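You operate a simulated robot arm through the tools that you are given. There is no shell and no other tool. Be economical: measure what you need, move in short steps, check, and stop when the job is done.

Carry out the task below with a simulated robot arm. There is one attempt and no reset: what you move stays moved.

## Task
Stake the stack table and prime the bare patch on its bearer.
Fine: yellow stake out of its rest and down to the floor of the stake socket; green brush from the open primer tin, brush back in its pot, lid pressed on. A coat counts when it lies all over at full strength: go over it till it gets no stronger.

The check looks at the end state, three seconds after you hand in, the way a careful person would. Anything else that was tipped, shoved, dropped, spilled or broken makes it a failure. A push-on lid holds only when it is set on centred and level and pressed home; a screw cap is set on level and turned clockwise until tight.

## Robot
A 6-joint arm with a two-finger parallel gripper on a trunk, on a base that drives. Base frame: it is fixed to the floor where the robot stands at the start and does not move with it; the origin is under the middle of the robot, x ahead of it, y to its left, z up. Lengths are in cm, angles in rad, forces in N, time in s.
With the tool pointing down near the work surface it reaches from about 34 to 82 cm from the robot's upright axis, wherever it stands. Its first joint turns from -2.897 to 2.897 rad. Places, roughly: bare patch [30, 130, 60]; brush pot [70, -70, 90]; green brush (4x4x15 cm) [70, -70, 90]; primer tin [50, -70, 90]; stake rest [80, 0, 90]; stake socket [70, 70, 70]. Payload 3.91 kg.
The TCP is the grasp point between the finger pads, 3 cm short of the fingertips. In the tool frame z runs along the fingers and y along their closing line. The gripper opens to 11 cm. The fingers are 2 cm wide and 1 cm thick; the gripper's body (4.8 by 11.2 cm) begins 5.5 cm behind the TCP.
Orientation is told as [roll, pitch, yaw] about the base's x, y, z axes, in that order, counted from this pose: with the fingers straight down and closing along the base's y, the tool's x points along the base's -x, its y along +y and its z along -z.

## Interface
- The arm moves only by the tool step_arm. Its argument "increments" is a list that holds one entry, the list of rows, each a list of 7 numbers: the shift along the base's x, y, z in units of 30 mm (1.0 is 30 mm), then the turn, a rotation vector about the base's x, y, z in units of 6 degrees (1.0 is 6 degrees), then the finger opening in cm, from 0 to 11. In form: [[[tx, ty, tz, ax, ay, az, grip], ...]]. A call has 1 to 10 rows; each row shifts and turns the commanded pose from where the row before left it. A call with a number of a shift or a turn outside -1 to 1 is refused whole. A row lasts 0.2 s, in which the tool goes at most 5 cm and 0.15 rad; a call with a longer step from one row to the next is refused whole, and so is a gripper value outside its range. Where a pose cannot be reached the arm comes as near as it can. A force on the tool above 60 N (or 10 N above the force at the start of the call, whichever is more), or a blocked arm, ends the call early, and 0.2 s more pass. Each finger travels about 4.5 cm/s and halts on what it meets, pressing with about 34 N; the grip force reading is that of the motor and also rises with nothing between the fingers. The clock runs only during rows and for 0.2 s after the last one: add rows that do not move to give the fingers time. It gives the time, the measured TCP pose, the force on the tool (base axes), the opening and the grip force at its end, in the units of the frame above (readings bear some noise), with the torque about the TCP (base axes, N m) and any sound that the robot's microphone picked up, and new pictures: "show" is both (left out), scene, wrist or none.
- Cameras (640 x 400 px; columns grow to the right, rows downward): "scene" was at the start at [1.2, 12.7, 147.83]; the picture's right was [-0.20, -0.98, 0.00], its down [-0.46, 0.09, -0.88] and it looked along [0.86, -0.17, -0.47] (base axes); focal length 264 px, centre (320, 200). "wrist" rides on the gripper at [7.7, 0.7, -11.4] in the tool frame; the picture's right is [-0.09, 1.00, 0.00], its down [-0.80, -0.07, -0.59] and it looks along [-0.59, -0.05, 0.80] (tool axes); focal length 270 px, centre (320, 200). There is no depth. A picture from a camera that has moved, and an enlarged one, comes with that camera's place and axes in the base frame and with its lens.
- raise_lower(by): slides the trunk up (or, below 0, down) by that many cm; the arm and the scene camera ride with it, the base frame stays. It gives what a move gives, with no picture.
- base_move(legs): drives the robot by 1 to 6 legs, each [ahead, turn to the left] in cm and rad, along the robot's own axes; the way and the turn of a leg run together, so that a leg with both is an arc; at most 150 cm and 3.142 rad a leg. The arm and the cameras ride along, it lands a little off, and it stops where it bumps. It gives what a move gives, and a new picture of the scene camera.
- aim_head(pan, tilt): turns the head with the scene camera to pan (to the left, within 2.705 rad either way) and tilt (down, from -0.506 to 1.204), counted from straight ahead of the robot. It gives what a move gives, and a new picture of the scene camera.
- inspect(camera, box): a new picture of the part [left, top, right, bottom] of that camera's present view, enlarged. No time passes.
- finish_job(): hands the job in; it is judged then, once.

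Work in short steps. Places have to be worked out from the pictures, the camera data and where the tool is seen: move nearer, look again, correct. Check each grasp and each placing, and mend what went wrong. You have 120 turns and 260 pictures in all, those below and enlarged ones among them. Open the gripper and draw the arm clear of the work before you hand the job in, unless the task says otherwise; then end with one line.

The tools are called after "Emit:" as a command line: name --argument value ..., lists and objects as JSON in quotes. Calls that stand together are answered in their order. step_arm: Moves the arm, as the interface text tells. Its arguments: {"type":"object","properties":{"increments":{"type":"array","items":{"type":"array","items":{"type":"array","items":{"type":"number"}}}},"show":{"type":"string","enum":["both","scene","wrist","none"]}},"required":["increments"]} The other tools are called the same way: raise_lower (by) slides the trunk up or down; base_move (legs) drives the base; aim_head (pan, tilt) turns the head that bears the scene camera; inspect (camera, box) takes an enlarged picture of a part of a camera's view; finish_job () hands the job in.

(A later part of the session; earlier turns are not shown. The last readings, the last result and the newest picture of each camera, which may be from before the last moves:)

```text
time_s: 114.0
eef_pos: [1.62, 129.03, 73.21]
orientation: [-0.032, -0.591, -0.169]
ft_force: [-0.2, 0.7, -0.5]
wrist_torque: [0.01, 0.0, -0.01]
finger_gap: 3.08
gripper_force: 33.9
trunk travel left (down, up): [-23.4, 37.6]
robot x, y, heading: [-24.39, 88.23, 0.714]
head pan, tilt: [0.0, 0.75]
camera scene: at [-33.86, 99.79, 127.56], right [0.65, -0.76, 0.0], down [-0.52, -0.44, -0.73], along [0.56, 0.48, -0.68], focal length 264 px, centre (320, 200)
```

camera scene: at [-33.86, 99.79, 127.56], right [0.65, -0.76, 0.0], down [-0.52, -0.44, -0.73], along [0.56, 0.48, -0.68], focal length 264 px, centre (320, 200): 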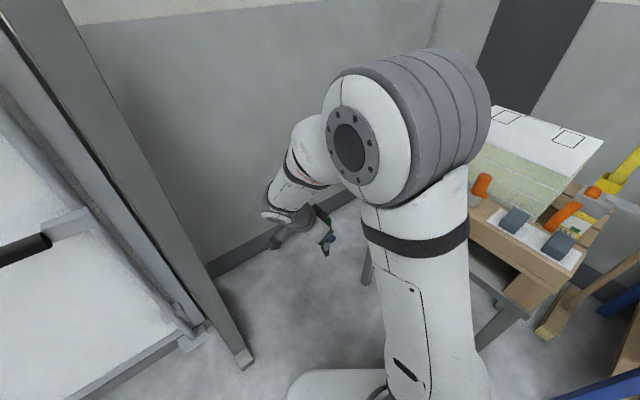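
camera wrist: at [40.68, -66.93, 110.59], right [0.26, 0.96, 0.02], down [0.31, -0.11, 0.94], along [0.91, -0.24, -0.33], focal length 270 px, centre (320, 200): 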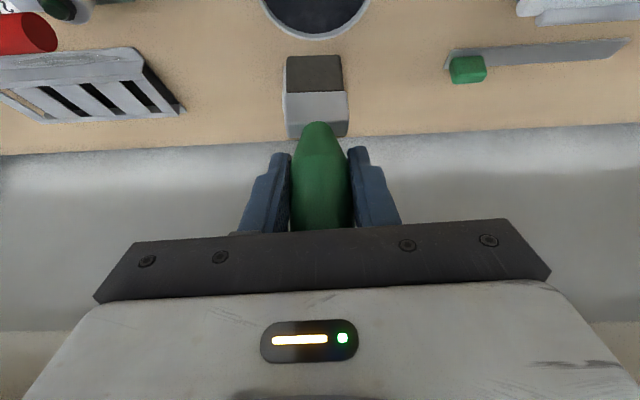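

The arm hides the bearer from the scene camera. I swing it to the right to clear the view.

Emit:
step_arm --increments '[[[0, -1, 0.6, 0, 0, 0, 1.5], [0, -1, 0.6, 0, 0, 0, 1.5], [0, -1, 0.6, 0, 0, 0, 1.5], [0, -1, 0.6, 0, 0, 0, 1.5], [0, -1, 0.6, 0, 0, 0, 1.5], [0, -1, 0.6, 0, 0, 0, 1.5], [0, -1, 0.6, 0, 0, 0, 1.5], [0.3, -1, 0, 0, 0, 0, 1.5], [0.3, -1, 0, 0, 0, 0, 1.5], [0.3, -1, 0, 0, 0, 0, 1.5]]]' --show "none"

Emit:
aim_head --pan 0.0 --tilt 0.7

Emit:
inspect --camera "wrist" --box '[0, 0, 640, 400]'

```text
time_s: 116.4
eef_pos: [5.76, 100.32, 84.15]
orientation: [-0.141, -0.494, -0.106]
ft_force: [-0.5, -0.4, -0.3]
wrist_torque: [-0.03, 0.01, -0.03]
finger_gap: 3.05
gripper_force: 33.8
out of reach, approached as far as the arm can: row 8, 9, 10
trunk travel left (down, up): [-23.4, 37.6]
robot x, y, heading: [-24.61, 88.28, 0.706]
head pan, tilt: [0.0, 0.75]
stopped in row 10: the arm was blocked; the commanded pose is now the measured one
```

```text
time_s: 117.1
eef_pos: [5.7, 100.29, 84.2]
orientation: [-0.142, -0.494, -0.107]
ft_force: [0.0, -0.6, -1.1]
wrist_torque: [0.01, 0.02, 0.0]
finger_gap: 3.06
gripper_force: 33.9
trunk travel left (down, up): [-23.4, 37.6]
robot x, y, heading: [-24.72, 88.27, 0.711]
head pan, tilt: [0.0, 0.7]
camera scene: at [-33.71, 99.9, 127.96], right [0.65, -0.76, 0.0], down [-0.49, -0.42, -0.76], along [0.58, 0.5, -0.64], focal length 264 px, centre (320, 200)
```

scene: 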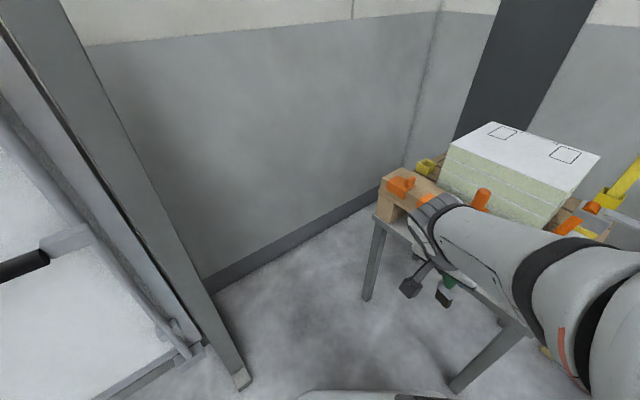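

```text
1.00 times, centred on (320, 200) of wrist
camera zoom: at [-5.95, 103.84, 90.45], right [0.25, 0.97, -0.08], down [0.42, -0.03, 0.91], along [0.87, -0.26, -0.41], focal length 270 px, centre (320, 200)
```

zoom: 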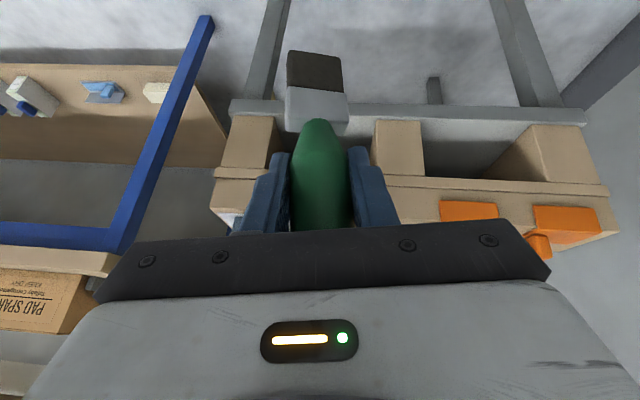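

The wrist view shows the bearer: three blocks under a board. I enlarge the right-hand block, the one at y≈130.

Emit:
inspect --camera "wrist" --box '[360, 100, 630, 260]'

Emit:
inspect --camera "scene" --box '[350, 130, 450, 300]'

```text
2.37 times, centred on (495, 180) of wrist
camera zoom: at [-5.95, 103.84, 90.45], right [0.25, 0.97, -0.08], down [0.42, -0.03, 0.91], along [0.87, -0.26, -0.41], focal length 641 px, centre (-95, 247)
```

zoom: 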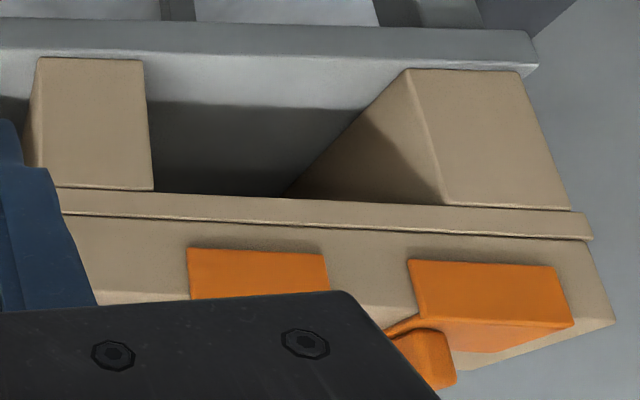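

```text
2.35 times, centred on (400, 215) of scene
camera zoom: at [-33.71, 99.9, 127.96], right [0.65, -0.76, 0.0], down [-0.49, -0.42, -0.76], along [0.58, 0.5, -0.64], focal length 622 px, centre (132, 165)
```

zoom: 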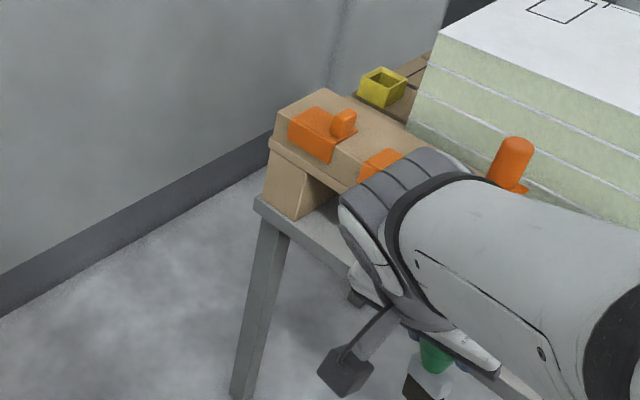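

The patch isn't evident yet. I square the tool up and take a flatter wrist view of the bearer's near face from further left.

Emit:
step_arm --increments '[[[-0.3, 0.9, 0, 0, 0, 0, 1.5], [-0.3, 0.9, 0, 0, 0, 0, 1.5], [-0.3, 0.9, 0, 0.16, -0.74, -0.02, 1.5], [-0.3, 0.9, 0, 0.16, -0.74, -0.02, 1.5], [-0.3, 0.9, 0, 0.16, -0.74, -0.02, 1.5], [-0.3, 0.9, 0, 0.16, -0.74, -0.02, 1.5], [0, 0, 0, 0, 0, 0, 1.5]]]' --show "wrist"

Emit:
inspect --camera "wrist" --box '[330, 60, 640, 254]'

```text
time_s: 118.7
eef_pos: [0.17, 116.45, 84.29]
orientation: [0.005, -0.795, -0.201]
ft_force: [0.5, -0.4, -0.3]
wrist_torque: [-0.01, -0.01, 0.0]
finger_gap: 3.07
gripper_force: 34.0
trunk travel left (down, up): [-23.4, 37.6]
robot x, y, heading: [-24.23, 88.16, 0.707]
head pan, tilt: [0.0, 0.7]
camera wrist: at [-12.86, 119.75, 86.83], right [0.26, 0.96, 0.07], down [0.12, -0.1, 0.99], along [0.96, -0.25, -0.14], focal length 270 px, centre (320, 200)
```

wrist: 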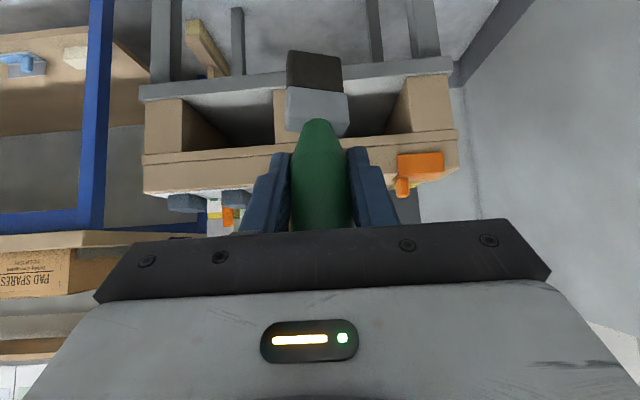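

```text
2.06 times, centred on (485, 157) of wrist
camera zoom: at [-12.86, 119.75, 86.83], right [0.26, 0.96, 0.07], down [0.12, -0.1, 0.99], along [0.96, -0.25, -0.14], focal length 557 px, centre (-20, 289)
```

zoom: 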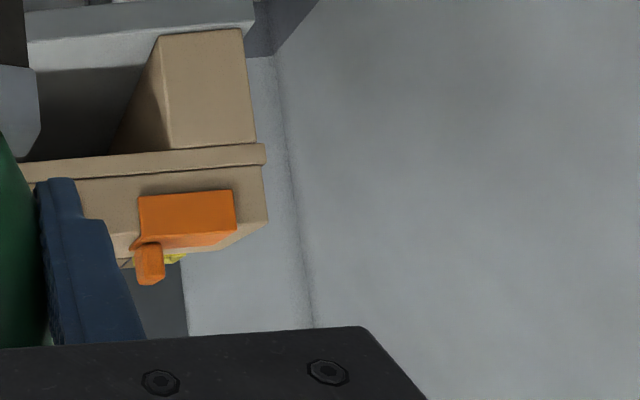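

Enlarge further on the end block and the rail to search for a visibly bare area.

Emit:
inspect --camera "wrist" --box '[385, 60, 465, 150]'

Emit:
inspect --camera "wrist" --box '[130, 50, 290, 200]'

Emit:
inspect --camera "scene" --box '[350, 130, 450, 250]'

```text
4.44 times, centred on (425, 105) of wrist
camera zoom: at [-12.86, 119.75, 86.83], right [0.26, 0.96, 0.07], down [0.12, -0.1, 0.99], along [0.96, -0.25, -0.14], focal length 1201 px, centre (-147, 622)
```

zoom: 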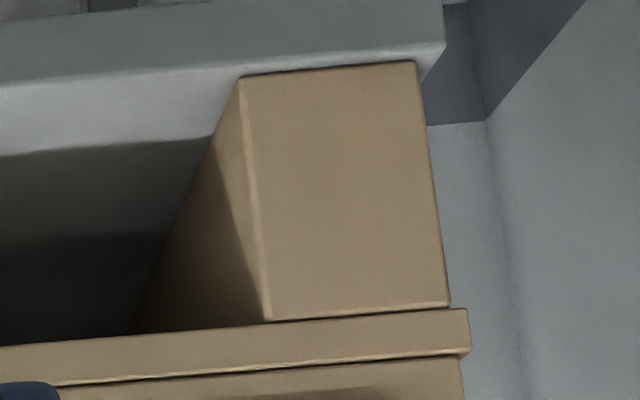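

```text
2.67 times, centred on (210, 125) of wrist
camera zoom: at [-12.86, 119.75, 86.83], right [0.26, 0.96, 0.07], down [0.12, -0.1, 0.99], along [0.96, -0.25, -0.14], focal length 721 px, centre (613, 400)
```

zoom: 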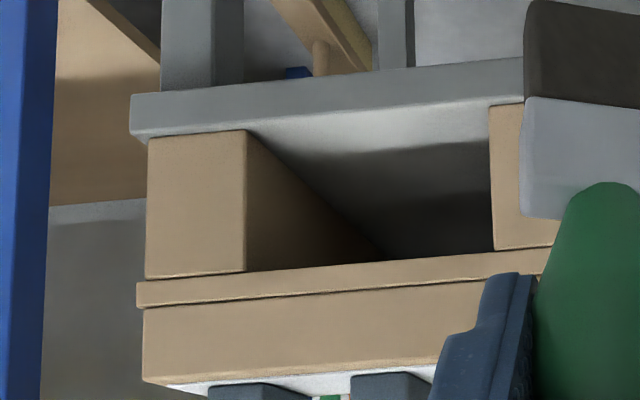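

```text
3.33 times, centred on (400, 190) of scene
camera zoom: at [-33.7, 99.94, 127.98], right [0.65, -0.76, 0.0], down [-0.49, -0.42, -0.76], along [0.58, 0.5, -0.64], focal length 881 px, centre (53, 233)
```

zoom: 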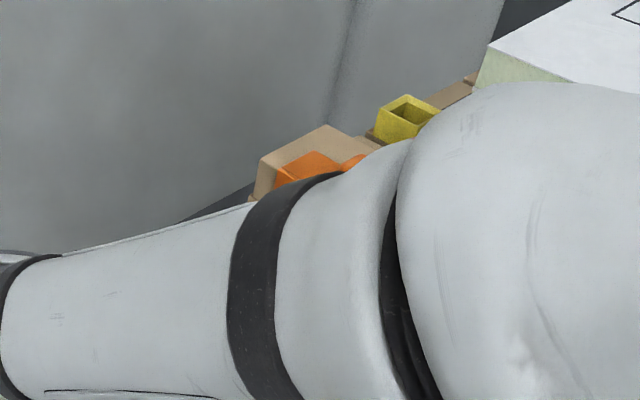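

No bare patch on the end faces; the bearers run along x, so it may be on the outer (+y) side. I move the tool further left and turn it to look back at that side.

Emit:
step_arm --increments '[[[0.1, 0.98, 0, 0, 0, -0.7, 1.5], [0.1, 0.98, 0, 0, 0, -0.7, 1.5], [0.1, 0.98, 0, 0, 0, -0.7, 1.5], [0.1, 0.98, 0, 0, 0, -0.7, 1.5], [0.2, 0.98, 0, 0, 0, -0.7, 1.5], [0.3, 0.98, 0, 0, 0, -0.7, 1.5], [0.4, 0.98, 0, 0, 0, -0.7, 1.5], [0.5, 0.98, 0, 0, 0, -0.7, 1.5], [0.5, 0.98, 0, 0, 0, -0.7, 1.5], [0.5, 0.98, 0, 0, 0, -0.7, 1.5]]]'

```text
time_s: 120.9
eef_pos: [9.26, 145.8, 84.47]
orientation: [0.001, -0.794, -0.937]
ft_force: [-0.2, 0.1, -0.3]
wrist_torque: [0.06, -0.01, 0.01]
finger_gap: 3.08
gripper_force: 33.8
trunk travel left (down, up): [-23.4, 37.6]
robot x, y, heading: [-24.26, 87.74, 0.708]
head pan, tilt: [0.0, 0.7]
camera scene: at [-33.7, 99.92, 127.98], right [0.65, -0.76, 0.0], down [-0.49, -0.42, -0.76], along [0.58, 0.5, -0.64], focal length 264 px, centre (320, 200)
camera wrist: at [1.69, 156.96, 86.91], right [0.84, 0.54, 0.06], down [0.02, -0.15, 0.99], along [0.55, -0.83, -0.14], focal length 270 px, centre (320, 200)
```

scene: 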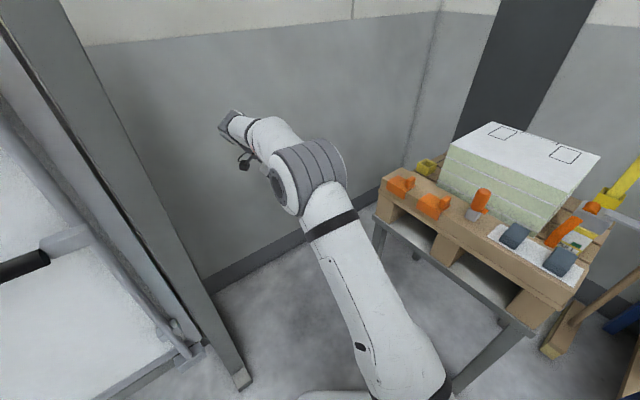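
wrist: 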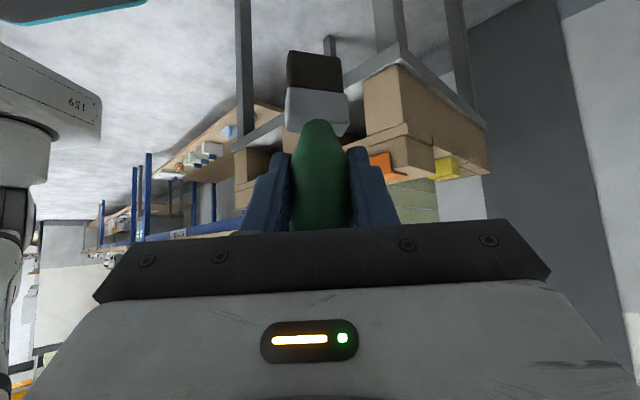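

Emit:
inspect --camera "wrist" --box '[340, 40, 500, 220]'

Emit:
inspect --camera "scene" --box '[360, 150, 560, 340]'

```text
2.22 times, centred on (420, 130) of wrist
camera zoom: at [1.69, 156.96, 86.91], right [0.84, 0.54, 0.06], down [0.02, -0.15, 0.99], along [0.55, -0.83, -0.14], focal length 601 px, centre (98, 356)
```

zoom: 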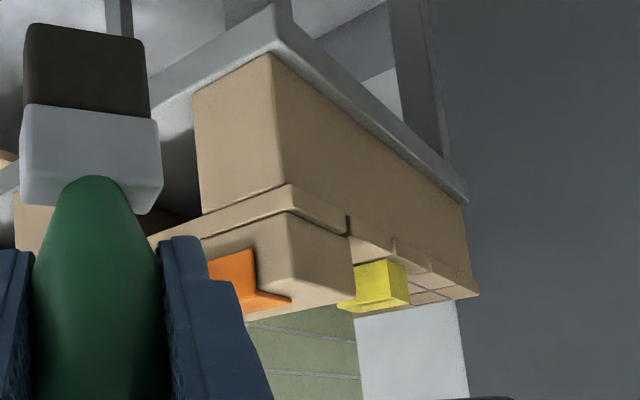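

```text
2.11 times, centred on (460, 245) of scene
camera zoom: at [-33.7, 99.92, 127.98], right [0.65, -0.76, 0.0], down [-0.49, -0.42, -0.76], along [0.58, 0.5, -0.64], focal length 557 px, centre (25, 105)
```

zoom: 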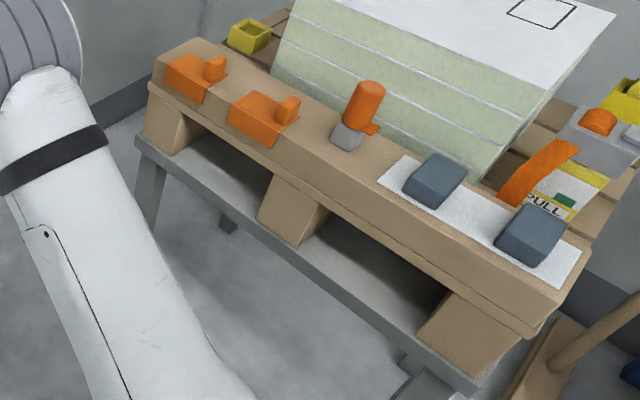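

Triangulating, the end face of the left bearer is 7 × 10 cm, centred on (34.5,128,65), which matches the patch's place. I go closer, square to it, for a detailed look.

Emit:
step_arm --increments '[[[-0.1, -0.95, -0.3, 0, 0, 0.78, 1.5], [-0.1, -0.95, -0.3, 0, 0, 0.78, 1.5], [-0.1, -0.95, -0.4, 0, 0, 0.78, 1.5], [0, -0.95, -0.5, 0, 0, 0.78, 1.5], [0, -0.95, -0.5, 0, 0, 0.78, 1.5], [0, -0.95, -0.5, 0, 0, 0.78, 1.5], [0, -0.95, -0.5, 0, 0, 0.78, 1.5], [0, -0.95, -0.5, 0, 0, 0.78, 1.5], [0, -0.95, -0.5, 0, 0, 0.78, 1.5]]]' --show "wrist"

Emit:
inspect --camera "wrist" --box '[340, 60, 500, 240]'

```text
time_s: 122.9
eef_pos: [7.89, 120.01, 72.35]
orientation: [0.003, -0.792, -0.198]
ft_force: [0.4, 0.5, -1.3]
wrist_torque: [-0.03, 0.0, -0.03]
finger_gap: 3.05
gripper_force: 34.1
trunk travel left (down, up): [-23.4, 37.6]
robot x, y, heading: [-24.21, 88.18, 0.709]
head pan, tilt: [0.0, 0.7]
camera wrist: at [-5.21, 123.22, 74.93], right [0.25, 0.96, 0.07], down [0.12, -0.1, 0.99], along [0.96, -0.24, -0.14], focal length 270 px, centre (320, 200)
```

wrist: 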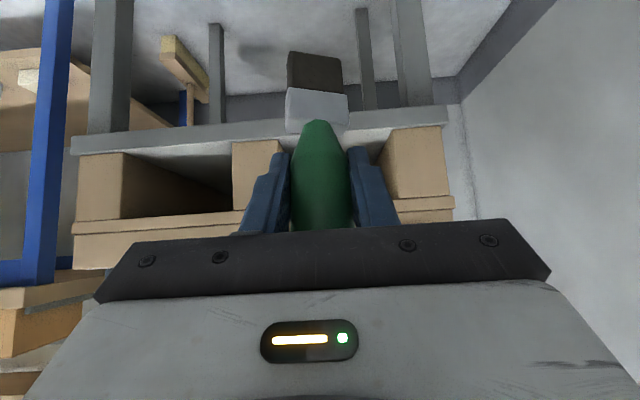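

```text
2.22 times, centred on (420, 150) of wrist
camera zoom: at [-5.21, 123.22, 74.93], right [0.25, 0.96, 0.07], down [0.12, -0.1, 0.99], along [0.96, -0.24, -0.14], focal length 601 px, centre (98, 311)
```

zoom: 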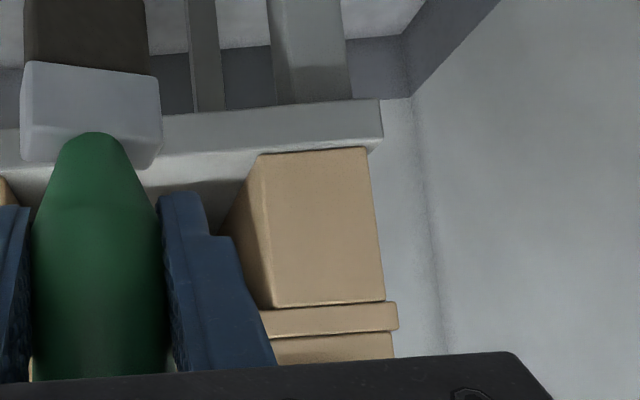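

The face is uniformly bare wood, so I take it as the patch. I pitch the tool up so the brush points at the face, standing off about 12 cm.

Emit:
step_arm --increments '[[[0.25, 0.3, -0.1, -0.19, -0.93, 0, 1.5], [0.25, 0.3, -0.1, -0.19, -0.93, 0, 1.5], [0.25, 0.3, -0.1, -0.19, -0.93, 0, 1.5], [0.25, 0.3, -0.1, -0.19, -0.93, 0, 1.5], [0.25, 0.3, -0.1, -0.19, -0.93, 0, 1.5], [0.25, 0.3, -0.1, -0.19, -0.93, 0, 1.5], [0.25, 0.3, -0.1, -0.19, -0.93, 0, 1.5], [0.25, 0.3, -0.1, -0.19, -0.93, 0, 1.5], [0.25, 0.3, -0.1, -0.19, -0.93, 0, 1.5], [0.25, 0.3, -0.1, -0.19, -0.93, 0, 1.5]]]'

```text
time_s: 125.1
eef_pos: [15.23, 129.38, 69.35]
orientation: [-3.135, -1.351, 2.935]
ft_force: [1.1, -0.2, -1.0]
wrist_torque: [-0.02, 0.04, -0.03]
finger_gap: 3.09
gripper_force: 33.8
trunk travel left (down, up): [-23.4, 37.6]
robot x, y, heading: [-24.54, 88.09, 0.704]
head pan, tilt: [0.0, 0.7]
camera scene: at [-33.7, 99.91, 127.99], right [0.65, -0.76, 0.0], down [-0.49, -0.42, -0.76], along [0.58, 0.5, -0.64], focal length 264 px, centre (320, 200)
camera wrist: at [6.17, 131.8, 59.29], right [0.18, 0.98, 0.08], down [-0.75, 0.08, 0.65], along [0.63, -0.18, 0.75], focal length 270 px, centre (320, 200)
```

scene: 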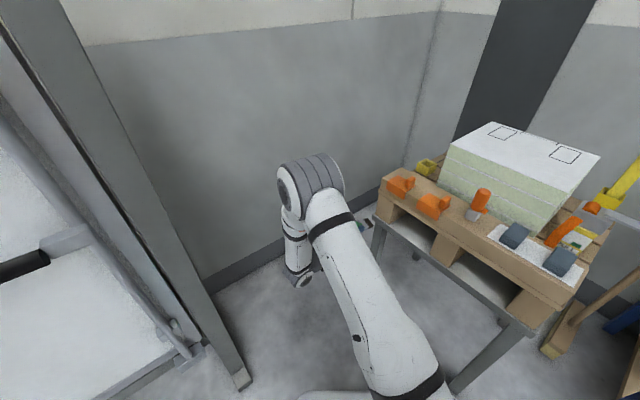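
wrist: 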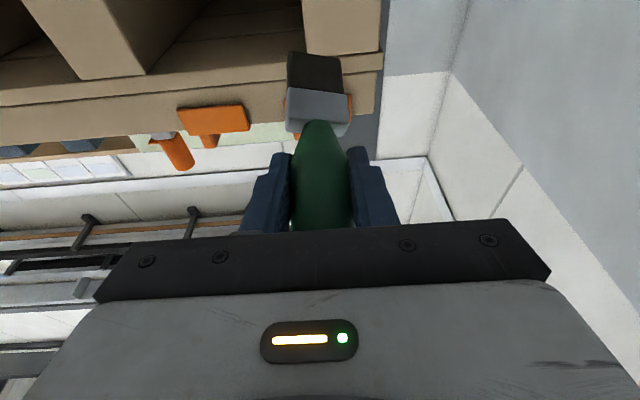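

The brush now points at the face with the tip at about (21.6,128.1,65.5), roughly 12.6 cm away. I advance 9.5 cm.

Emit:
step_arm --increments '[[[0.8, 0, 0, 0, 0, 0, 1.5], [0.8, 0, 0, 0, 0, 0, 1.5], [0.8, 0, 0, 0, 0, 0, 1.5], [0.8, 0, 0, 0, 0, 0, 1.5], [0, 0, 0, 0, 0, 0, 1.5]]]' --show "wrist"

Emit:
inspect --camera "wrist" --box '[220, 0, 420, 150]'

```text
time_s: 126.3
eef_pos: [24.83, 129.32, 69.38]
orientation: [-3.128, -1.357, 2.931]
ft_force: [-0.7, -0.2, -0.4]
wrist_torque: [0.02, 0.03, -0.01]
finger_gap: 3.05
gripper_force: 33.5
trunk travel left (down, up): [-23.4, 37.6]
robot x, y, heading: [-24.63, 88.14, 0.707]
head pan, tilt: [0.0, 0.7]
camera wrist: at [15.73, 131.74, 59.31], right [0.18, 0.98, 0.08], down [-0.75, 0.08, 0.66], along [0.64, -0.18, 0.75], focal length 270 px, centre (320, 200)
```

wrist: 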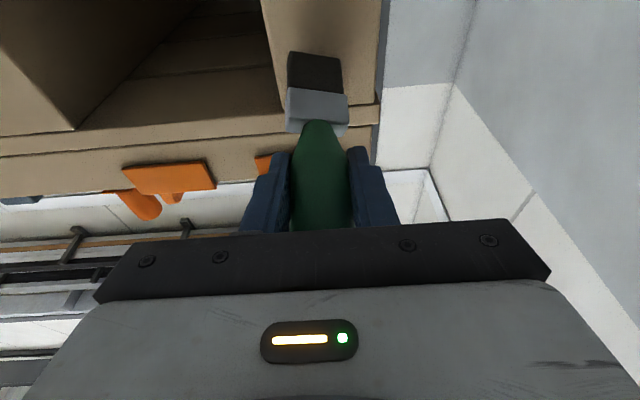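

```text
2.67 times, centred on (320, 75) of wrist
camera zoom: at [15.73, 131.74, 59.31], right [0.18, 0.98, 0.08], down [-0.75, 0.08, 0.66], along [0.64, -0.18, 0.75], focal length 721 px, centre (320, 533)
```

zoom: 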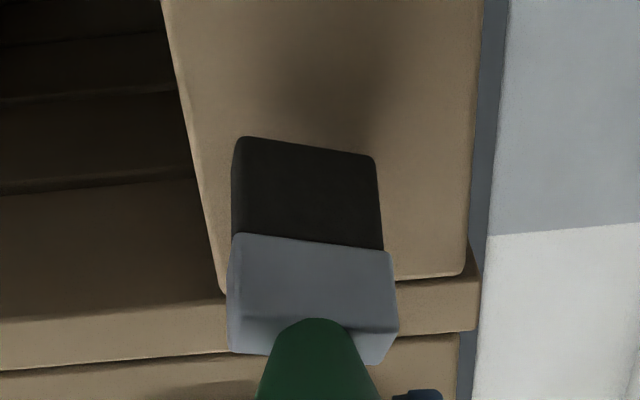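

Near contact. Advance in 3 mm rows until a light touch is felt.

Emit:
step_arm --increments '[[[0.2, -0.04, 0, 0, 0, 0, 1.5], [0.15, -0.03, 0, 0, 0, 0, 1.5], [0.15, -0.03, 0, 0, 0, 0, 1.5], [0, 0, 0, 0, 0, 0, 1.5]]]' --show "none"

Emit:
step_arm --increments '[[[0.1, -0.02, 0, 0, 0, 0, 1.5], [0.1, -0.02, 0, 0, 0, 0, 1.5], [0.1, -0.02, 0, 0, 0, 0, 1.5], [0, 0, 0, 0, 0, 0, 1.5]]]' --show "wrist"

Emit:
inspect --camera "wrist" --box '[220, 0, 420, 150]'

```text
time_s: 127.3
eef_pos: [26.22, 129.04, 69.6]
orientation: [-3.136, -1.353, 2.94]
ft_force: [-23.6, 3.8, 5.7]
wrist_torque: [0.08, -0.05, 0.31]
finger_gap: 3.07
gripper_force: 34.2
trunk travel left (down, up): [-23.4, 37.6]
robot x, y, heading: [-24.53, 87.87, 0.709]
head pan, tilt: [0.0, 0.7]
```

```text
time_s: 128.3
eef_pos: [27.1, 128.81, 69.54]
orientation: [-3.138, -1.35, 2.942]
ft_force: [-47.6, 4.0, 13.0]
wrist_torque: [0.08, 0.24, 0.29]
finger_gap: 3.08
gripper_force: 34.3
trunk travel left (down, up): [-23.4, 37.6]
robot x, y, heading: [-24.36, 88.53, 0.71]
head pan, tilt: [0.0, 0.7]
camera wrist: at [17.92, 131.34, 59.56], right [0.17, 0.98, 0.09], down [-0.75, 0.08, 0.65], along [0.63, -0.18, 0.75], focal length 270 px, centre (320, 200)
```

wrist: 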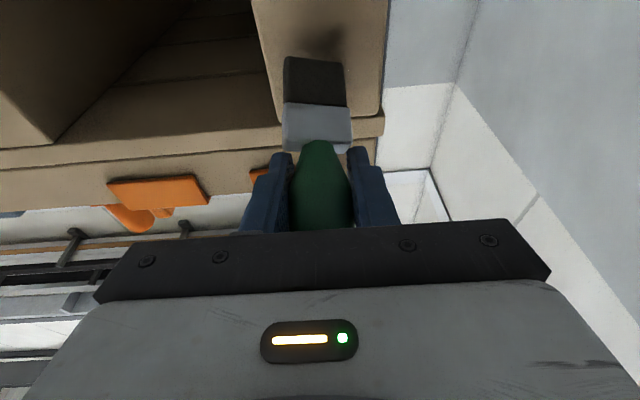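

```text
2.67 times, centred on (320, 75) of wrist
camera zoom: at [17.92, 131.34, 59.56], right [0.17, 0.98, 0.09], down [-0.75, 0.08, 0.65], along [0.63, -0.18, 0.75], focal length 721 px, centre (320, 533)
```

zoom: 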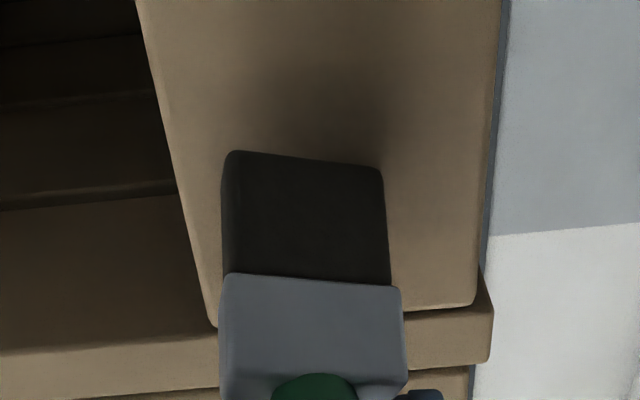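

Too firm (47 N) and the brush slid a little further in the grip. I ease back 1 cm to a light contact and stroke downward, watching the force.

Emit:
step_arm --increments '[[[-0.35, 0.07, 0, 0, 0, 0, 1.5], [0, 0, -0.15, 0, 0, 0, 1.5], [0, 0, -0.2, 0, 0, 0, 1.5], [0, 0, -0.2, 0, 0, 0, 1.5]]]' --show "none"

Emit:
inspect --camera "wrist" --box '[220, 0, 420, 150]'

```text
time_s: 129.3
eef_pos: [26.33, 129.01, 67.59]
orientation: [-3.129, -1.355, 2.931]
ft_force: [0.3, 1.0, -0.6]
wrist_torque: [0.01, 0.0, 0.0]
finger_gap: 3.05
gripper_force: 34.1
trunk travel left (down, up): [-23.4, 37.6]
robot x, y, heading: [-24.38, 88.38, 0.706]
head pan, tilt: [0.0, 0.7]
```

```text
2.67 times, centred on (320, 75) of wrist
camera zoom: at [17.12, 131.47, 57.6], right [0.18, 0.98, 0.08], down [-0.75, 0.08, 0.66], along [0.64, -0.18, 0.75], focal length 721 px, centre (320, 533)
```

zoom: 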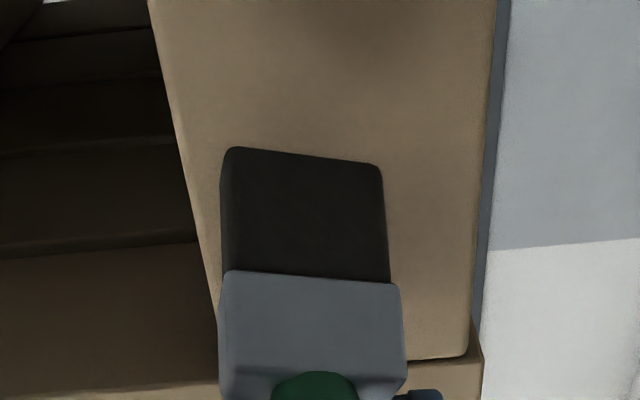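

Out of contact now. I press back in 0.5 cm and do a down-then-up stroke, then check for colour.

Emit:
step_arm --increments '[[[0.2, -0.04, 0, 0, 0, 0, 1.5], [0, 0, -0.3, 0, 0, 0, 1.5], [0, 0, -0.4, 0, 0, 0, 1.5], [0, 0, -0.4, 0, 0, 0, 1.5]]]' --show "none"

Emit:
step_arm --increments '[[[0, 0, 0.4, 0, 0, 0, 1.5], [0, 0, 0.5, 0, 0, 0, 1.5], [0, 0, 0.5, 0, 0, 0, 1.5], [0, 0, 0.5, 0, 0, 0, 1.5]]]' --show "wrist"

Emit:
inspect --camera "wrist" --box '[220, 0, 420, 150]'

```text
time_s: 130.3
eef_pos: [26.94, 128.91, 64.17]
orientation: [-3.13, -1.355, 2.933]
ft_force: [0.4, -1.4, 0.1]
wrist_torque: [-0.03, 0.01, 0.0]
finger_gap: 3.05
gripper_force: 34.0
trunk travel left (down, up): [-23.4, 37.6]
robot x, y, heading: [-24.64, 87.93, 0.71]
head pan, tilt: [0.0, 0.7]
```

```text
time_s: 131.3
eef_pos: [26.73, 128.87, 69.94]
orientation: [-3.127, -1.354, 2.93]
ft_force: [-0.9, -0.5, -0.5]
wrist_torque: [-0.01, -0.02, -0.03]
finger_gap: 3.04
gripper_force: 34.0
trunk travel left (down, up): [-23.4, 37.6]
robot x, y, heading: [-24.59, 88.51, 0.709]
head pan, tilt: [0.0, 0.7]
camera wrist: at [17.64, 131.31, 59.95], right [0.18, 0.98, 0.08], down [-0.75, 0.08, 0.66], along [0.64, -0.18, 0.75], focal length 270 px, centre (320, 200)
```

wrist: 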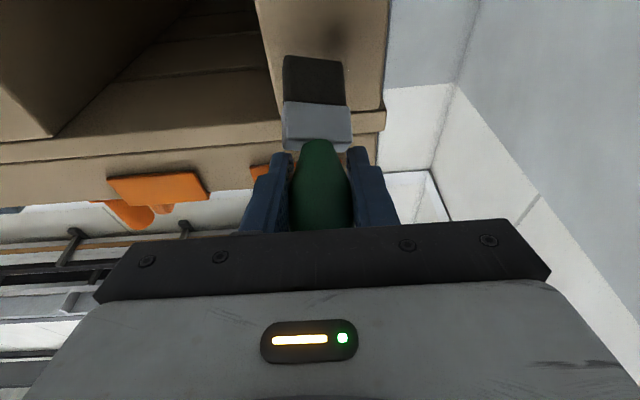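

```text
2.67 times, centred on (320, 75) of wrist
camera zoom: at [17.64, 131.31, 59.95], right [0.18, 0.98, 0.08], down [-0.75, 0.08, 0.66], along [0.64, -0.18, 0.75], focal length 721 px, centre (320, 533)
```

zoom: 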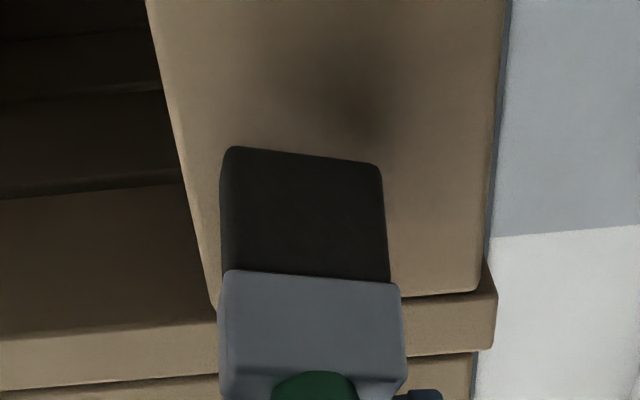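

Still no contact. Advance in 2 mm rows to find a light touch.

Emit:
step_arm --increments '[[[0.08, -0.02, 0, 0, 0, 0, 1.5], [0.08, -0.02, 0, 0, 0, 0, 1.5], [0, 0, 0, 0, 0, 0, 1.5]]]' --show "none"

Emit:
step_arm --increments '[[[0, 0, -0.3, 0, 0, 0, 1.5], [0, 0, -0.3, 0, 0, 0, 1.5], [0, 0, -0.3, 0, 0, 0, 1.5], [0, 0, -0.3, 0, 0, 0, 1.5]]]' --show "none"

Emit:
inspect --camera "wrist" --box '[220, 0, 420, 150]'

```text
time_s: 132.1
eef_pos: [27.17, 128.81, 70.04]
orientation: [-3.134, -1.35, 2.936]
ft_force: [-35.2, 2.3, 4.4]
wrist_torque: [0.07, 0.65, 0.2]
finger_gap: 3.08
gripper_force: 33.9
trunk travel left (down, up): [-23.4, 37.6]
robot x, y, heading: [-24.58, 88.36, 0.71]
head pan, tilt: [0.0, 0.7]
```

```text
time_s: 133.1
eef_pos: [27.27, 128.79, 66.5]
orientation: [-3.134, -1.353, 2.938]
ft_force: [-29.6, 7.8, 9.8]
wrist_torque: [0.25, -0.01, 0.52]
finger_gap: 3.07
gripper_force: 33.8
trunk travel left (down, up): [-23.4, 37.6]
robot x, y, heading: [-24.4, 88.33, 0.704]
head pan, tilt: [0.0, 0.7]
```

```text
2.67 times, centred on (320, 75) of wrist
camera zoom: at [18.03, 131.25, 56.53], right [0.18, 0.98, 0.08], down [-0.75, 0.08, 0.65], along [0.63, -0.18, 0.75], focal length 721 px, centre (320, 533)
```

zoom: 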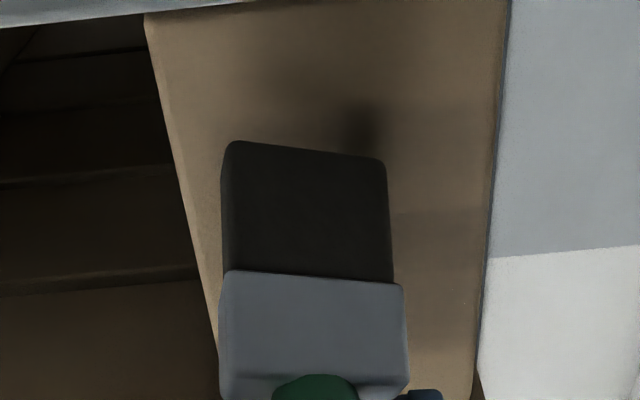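

It's leaving primer now. I continue the strokes over the right half: down, shift left (+y) 2 cm, and up.

Emit:
step_arm --increments '[[[0, 0, -0.36, 0, 0, 0, 1.5], [0, 0, -0.36, 0, 0, 0, 1.5], [0, 0, -0.36, 0, 0, 0, 1.5], [0.066, 0.327, 0, 0, 0, 0, 1.5], [0.066, 0.327, 0, 0, 0, 0, 1.5], [0, 0, 0.54, 0, 0, 0, 1.5], [0, 0, 0.54, 0, 0, 0, 1.5], [0, 0, 0.54, 0, 0, 0, 1.5], [0, 0, 0.54, 0, 0, 0, 1.5], [0, 0, 0.54, 0, 0, 0, 1.5]]]' --show "wrist"

Emit:
inspect --camera "wrist" --box '[220, 0, 420, 150]'

```text
time_s: 135.3
eef_pos: [27.86, 130.85, 71.53]
orientation: [-3.132, -1.353, 2.933]
ft_force: [-11.9, 1.5, -2.1]
wrist_torque: [0.05, 0.49, 0.16]
finger_gap: 3.07
gripper_force: 33.8
trunk travel left (down, up): [-23.4, 37.6]
robot x, y, heading: [-24.27, 88.47, 0.71]
head pan, tilt: [0.0, 0.7]
camera wrist: at [18.77, 133.32, 61.52], right [0.18, 0.98, 0.08], down [-0.75, 0.08, 0.65], along [0.63, -0.18, 0.75], focal length 270 px, centre (320, 200)
```

wrist: 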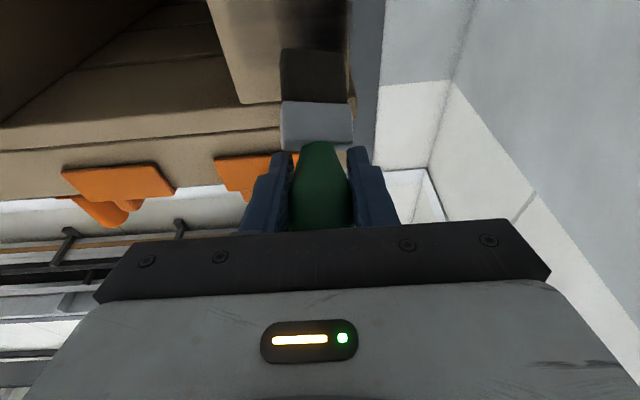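

```text
2.67 times, centred on (320, 75) of wrist
camera zoom: at [18.77, 133.32, 61.52], right [0.18, 0.98, 0.08], down [-0.75, 0.08, 0.65], along [0.63, -0.18, 0.75], focal length 721 px, centre (320, 533)
```

zoom: 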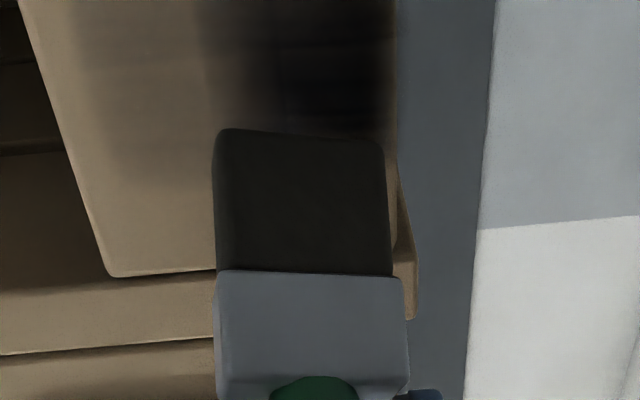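

Dark coat is building. Now the other side: shift -3.7 cm across the top, then stroke down.

Emit:
step_arm --increments '[[[-0.057, -0.31, 0, 0, 0, 0, 1.5], [-0.057, -0.31, 0, 0, 0, 0, 1.5], [-0.057, -0.31, 0, 0, 0, 0, 1.5], [-0.057, -0.31, 0, 0, 0, 0, 1.5], [0, 0, -0.54, 0, 0, 0, 1.5], [0, 0, -0.54, 0, 0, 0, 1.5], [0, 0, -0.54, 0, 0, 0, 1.5], [0, 0, -0.54, 0, 0, 0, 1.5], [0, 0, -0.54, 0, 0, 0, 1.5]]]' --show "wrist"

Emit:
inspect --camera "wrist" --box '[220, 0, 420, 150]'

```text
time_s: 137.3
eef_pos: [27.06, 127.08, 63.56]
orientation: [3.134, -1.347, 2.953]
ft_force: [-17.6, 4.1, 24.1]
wrist_torque: [-0.19, -0.9, -0.03]
finger_gap: 3.12
gripper_force: 33.9
trunk travel left (down, up): [-23.4, 37.6]
robot x, y, heading: [-24.27, 88.23, 0.71]
head pan, tilt: [0.0, 0.7]
camera wrist: at [17.93, 129.56, 53.48], right [0.18, 0.98, 0.09], down [-0.76, 0.08, 0.65], along [0.63, -0.18, 0.76], focal length 270 px, centre (320, 200)
```

wrist: 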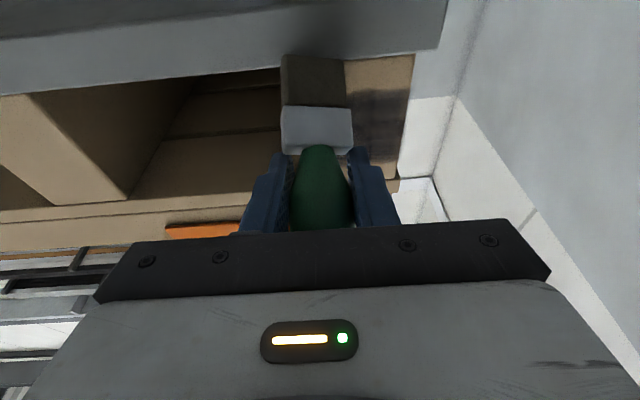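

```text
2.67 times, centred on (320, 75) of wrist
camera zoom: at [17.93, 129.56, 53.48], right [0.18, 0.98, 0.09], down [-0.76, 0.08, 0.65], along [0.63, -0.18, 0.76], focal length 721 px, centre (320, 533)
```

zoom: 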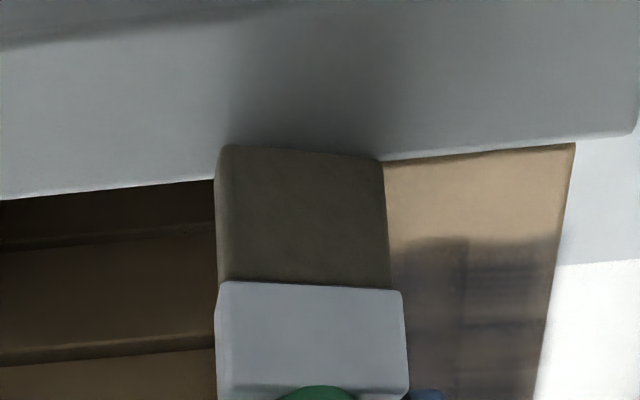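

The bristles now bear on the rail at the bottom; the tilted brush can't reach the lowest strip. I back off and pitch the brush up about 0.45 rad to level it.

Emit:
step_arm --increments '[[[-0.4, 0.1, 0.3, 0, 0, 0, 1.5], [-0.6, 0.2, 0, 0, 0, 0, 1.5], [0, 0.1, 0, -0.171, -0.843, 0, 1.5], [0, 0, 0, -0.171, -0.843, 0, 1.5], [0, 0, 0, -0.171, -0.843, 0, 1.5], [0, 0, 0, -0.171, -0.843, 0, 1.5], [0, 0, 0, -0.171, -0.843, 0, 1.5], [0, 0, 0, 0, 0, 0, 1.5]]]' --show "wrist"

Emit:
inspect --camera "wrist" --box '[220, 0, 420, 150]'

```text
time_s: 139.1
eef_pos: [24.03, 128.43, 64.01]
orientation: [-3.134, -1.083, 2.937]
ft_force: [0.0, 0.3, -0.6]
wrist_torque: [-0.01, -0.04, 0.02]
finger_gap: 3.07
gripper_force: 34.0
out of reach, approached as far as the arm can: row 6, 7
trunk travel left (down, up): [-23.4, 37.6]
robot x, y, heading: [-24.67, 88.36, 0.705]
head pan, tilt: [0.0, 0.7]
camera wrist: at [17.87, 130.18, 51.91], right [0.16, 0.98, 0.07], down [-0.9, 0.11, 0.43], along [0.42, -0.13, 0.9], focal length 270 px, centre (320, 200)
```

wrist: 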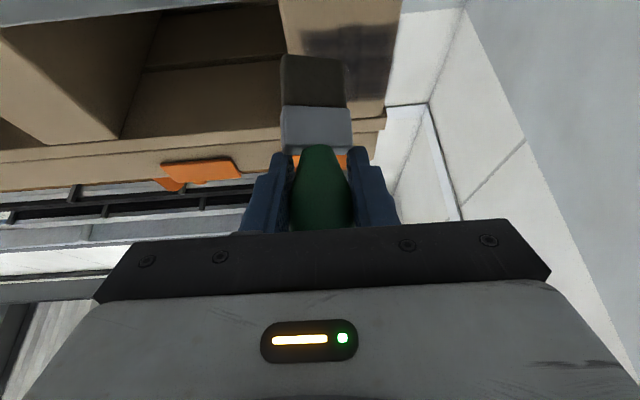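

```text
2.67 times, centred on (320, 75) of wrist
camera zoom: at [17.87, 130.18, 51.91], right [0.16, 0.98, 0.07], down [-0.9, 0.11, 0.43], along [0.42, -0.13, 0.9], focal length 721 px, centre (320, 533)
```

zoom: 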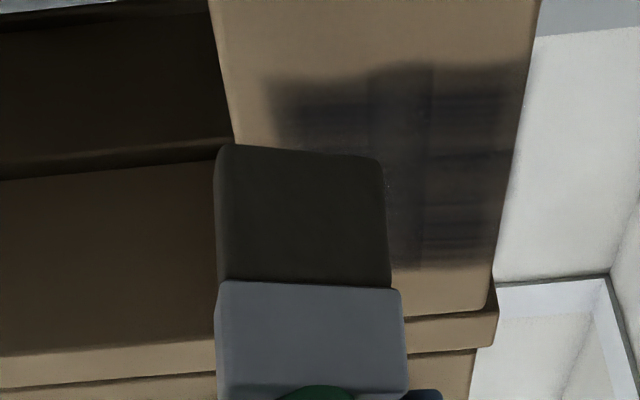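

The coat shows clearly now, with unpainted margins at the edges, mostly bottom and left. With the brush level, I set it to the lower left and press in.

Emit:
step_arm --increments '[[[-0.05, -0.26, -0.3, 0, 0, 0, 1.5], [-0.05, -0.26, -0.3, 0, 0, 0, 1.5], [0.3, -0.06, 0, 0, 0, 0, 1.5], [0.3, -0.06, 0, 0, 0, 0, 1.5], [0.2, -0.04, 0, 0, 0, 0, 1.5], [0, 0, 0, 0, 0, 0, 1.5]]]' --show "wrist"

Emit:
inspect --camera "wrist" --box '[220, 0, 420, 150]'

```text
time_s: 140.5
eef_pos: [26.7, 127.59, 62.67]
orientation: [-3.134, -1.079, 2.939]
ft_force: [-39.5, 4.0, 5.3]
wrist_torque: [0.0, 0.31, 0.07]
finger_gap: 3.09
gripper_force: 34.0
out of reach, approached as far as the arm can: row 1, 2
trunk travel left (down, up): [-23.4, 37.6]
robot x, y, heading: [-24.42, 88.37, 0.711]
head pan, tilt: [0.0, 0.7]
camera wrist: at [20.65, 129.42, 50.48], right [0.15, 0.99, 0.07], down [-0.9, 0.11, 0.43], along [0.41, -0.13, 0.9], focal length 270 px, centre (320, 200)
```

wrist: 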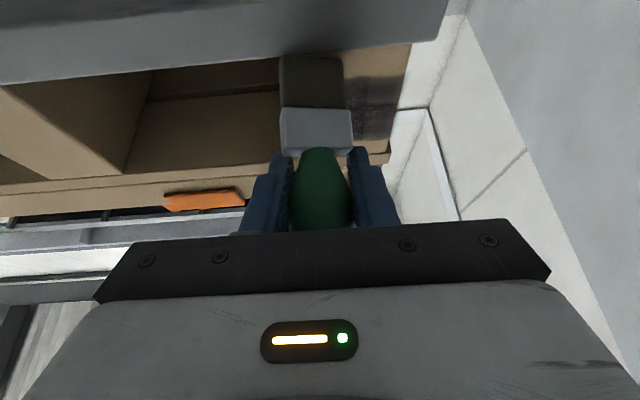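

```text
2.67 times, centred on (320, 75) of wrist
camera zoom: at [20.65, 129.42, 50.48], right [0.15, 0.99, 0.07], down [-0.9, 0.11, 0.43], along [0.41, -0.13, 0.9], focal length 721 px, centre (320, 533)
```

zoom: 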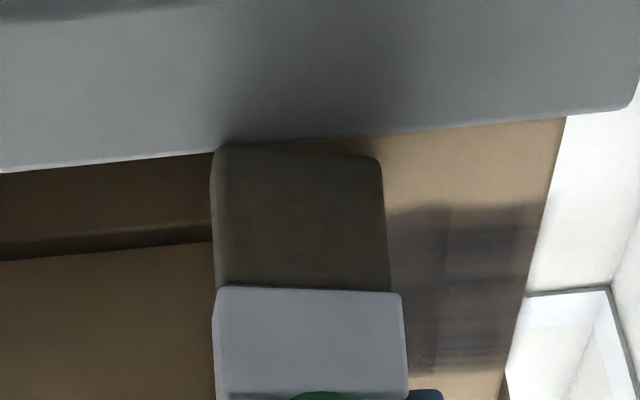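

In contact low on the face. I sweep the bottom strip left and then right.

Emit:
step_arm --increments '[[[-0.08, -0.15, -0.08, 0, 0, 0, 1.5], [-0.03, -0.16, 0, 0, 0, 0, 1.5], [0.06, 0.3, 0, 0, 0, 0, 1.5], [0.06, 0.3, 0, 0, 0, 0, 1.5], [0.06, 0.3, 0, 0, 0, 0, 1.5], [0.06, 0.3, 0, 0, 0, 0, 1.5], [0.06, 0.3, 0, 0, 0, 0, 1.5], [0, 0, 0, 0, 0, 0, 1.5]]]' --show "wrist"

Emit:
inspect --camera "wrist" --box '[220, 0, 420, 150]'

```text
time_s: 142.3
eef_pos: [27.48, 130.93, 62.44]
orientation: [-3.138, -1.083, 2.94]
ft_force: [-21.3, -3.1, 8.2]
wrist_torque: [-0.02, -0.05, -0.1]
finger_gap: 3.05
gripper_force: 34.0
trunk travel left (down, up): [-23.4, 37.6]
robot x, y, heading: [-24.55, 88.09, 0.708]
head pan, tilt: [0.0, 0.7]
camera wrist: at [21.36, 132.86, 50.31], right [0.16, 0.98, 0.08], down [-0.9, 0.11, 0.43], along [0.41, -0.13, 0.9], focal length 270 px, centre (320, 200)
```

wrist: 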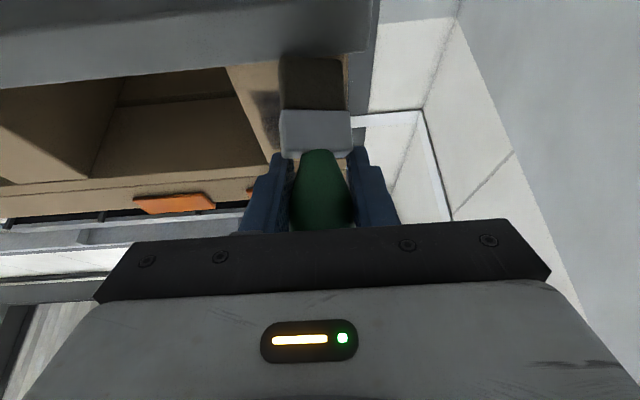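

```text
2.67 times, centred on (320, 75) of wrist
camera zoom: at [21.36, 132.86, 50.31], right [0.16, 0.98, 0.08], down [-0.9, 0.11, 0.43], along [0.41, -0.13, 0.9], focal length 721 px, centre (320, 533)
```

zoom: 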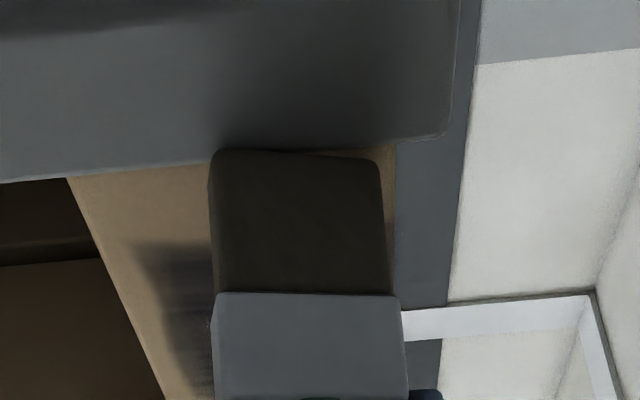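

Back off 3 cm to view the whole face.

Emit:
step_arm --increments '[[[-0.5, 0.1, 0.1, 0, 0, 0, 1.5], [-0.5, -0.4, 0.5, 0, 0, 0, 1.5], [-0.2, -0.6, 0.6, 0, 0, 0, 1.5], [0, -0.6, 0.6, 0, 0, 0, 1.5], [0, -0.5, 0, 0, 0, 0, 1.5]]]' --show "wrist"

Emit:
inspect --camera "wrist" --box '[260, 0, 460, 150]'

```text
time_s: 143.5
eef_pos: [24.59, 125.78, 68.16]
orientation: [-3.125, -1.087, 2.926]
ft_force: [-0.3, -0.1, -0.7]
wrist_torque: [0.02, 0.01, -0.01]
finger_gap: 3.08
gripper_force: 33.9
out of reach, approached as far as the arm can: row 5
trunk travel left (down, up): [-23.4, 37.6]
robot x, y, heading: [-24.42, 88.17, 0.712]
head pan, tilt: [0.0, 0.7]
camera wrist: at [18.4, 127.7, 56.02], right [0.16, 0.98, 0.07], down [-0.9, 0.11, 0.43], along [0.42, -0.13, 0.9], focal length 270 px, centre (320, 200)
```

wrist: 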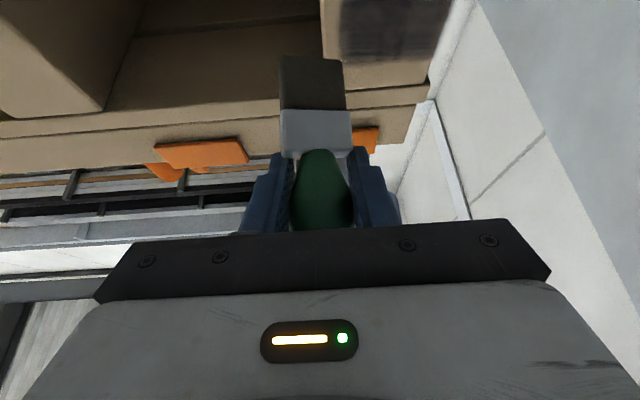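

```text
2.67 times, centred on (360, 75) of wrist
camera zoom: at [18.4, 127.7, 56.02], right [0.16, 0.98, 0.07], down [-0.9, 0.11, 0.43], along [0.42, -0.13, 0.9], focal length 721 px, centre (213, 533)
```

zoom: 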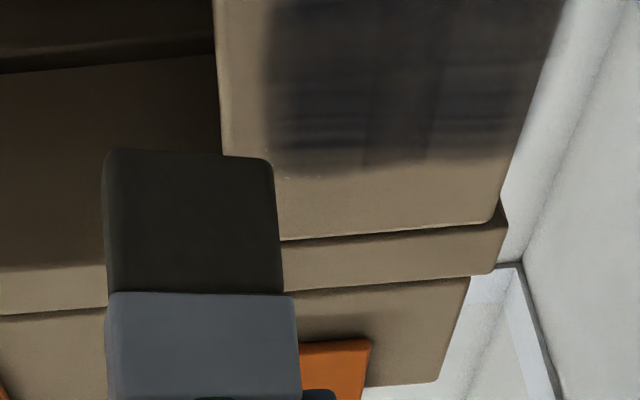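

I look at the face with the scene camera for a less slanted view.

Emit:
inspect --camera "scene" --box '[360, 180, 420, 240]'

```text
6.67 times, centred on (390, 210) of scene
camera zoom: at [-33.7, 99.94, 127.98], right [0.65, -0.76, 0.0], down [-0.49, -0.42, -0.76], along [0.58, 0.5, -0.64], focal length 1762 px, centre (-147, 133)
```

zoom: 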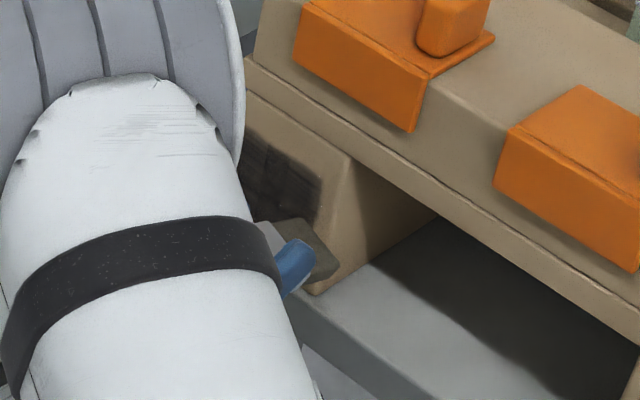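

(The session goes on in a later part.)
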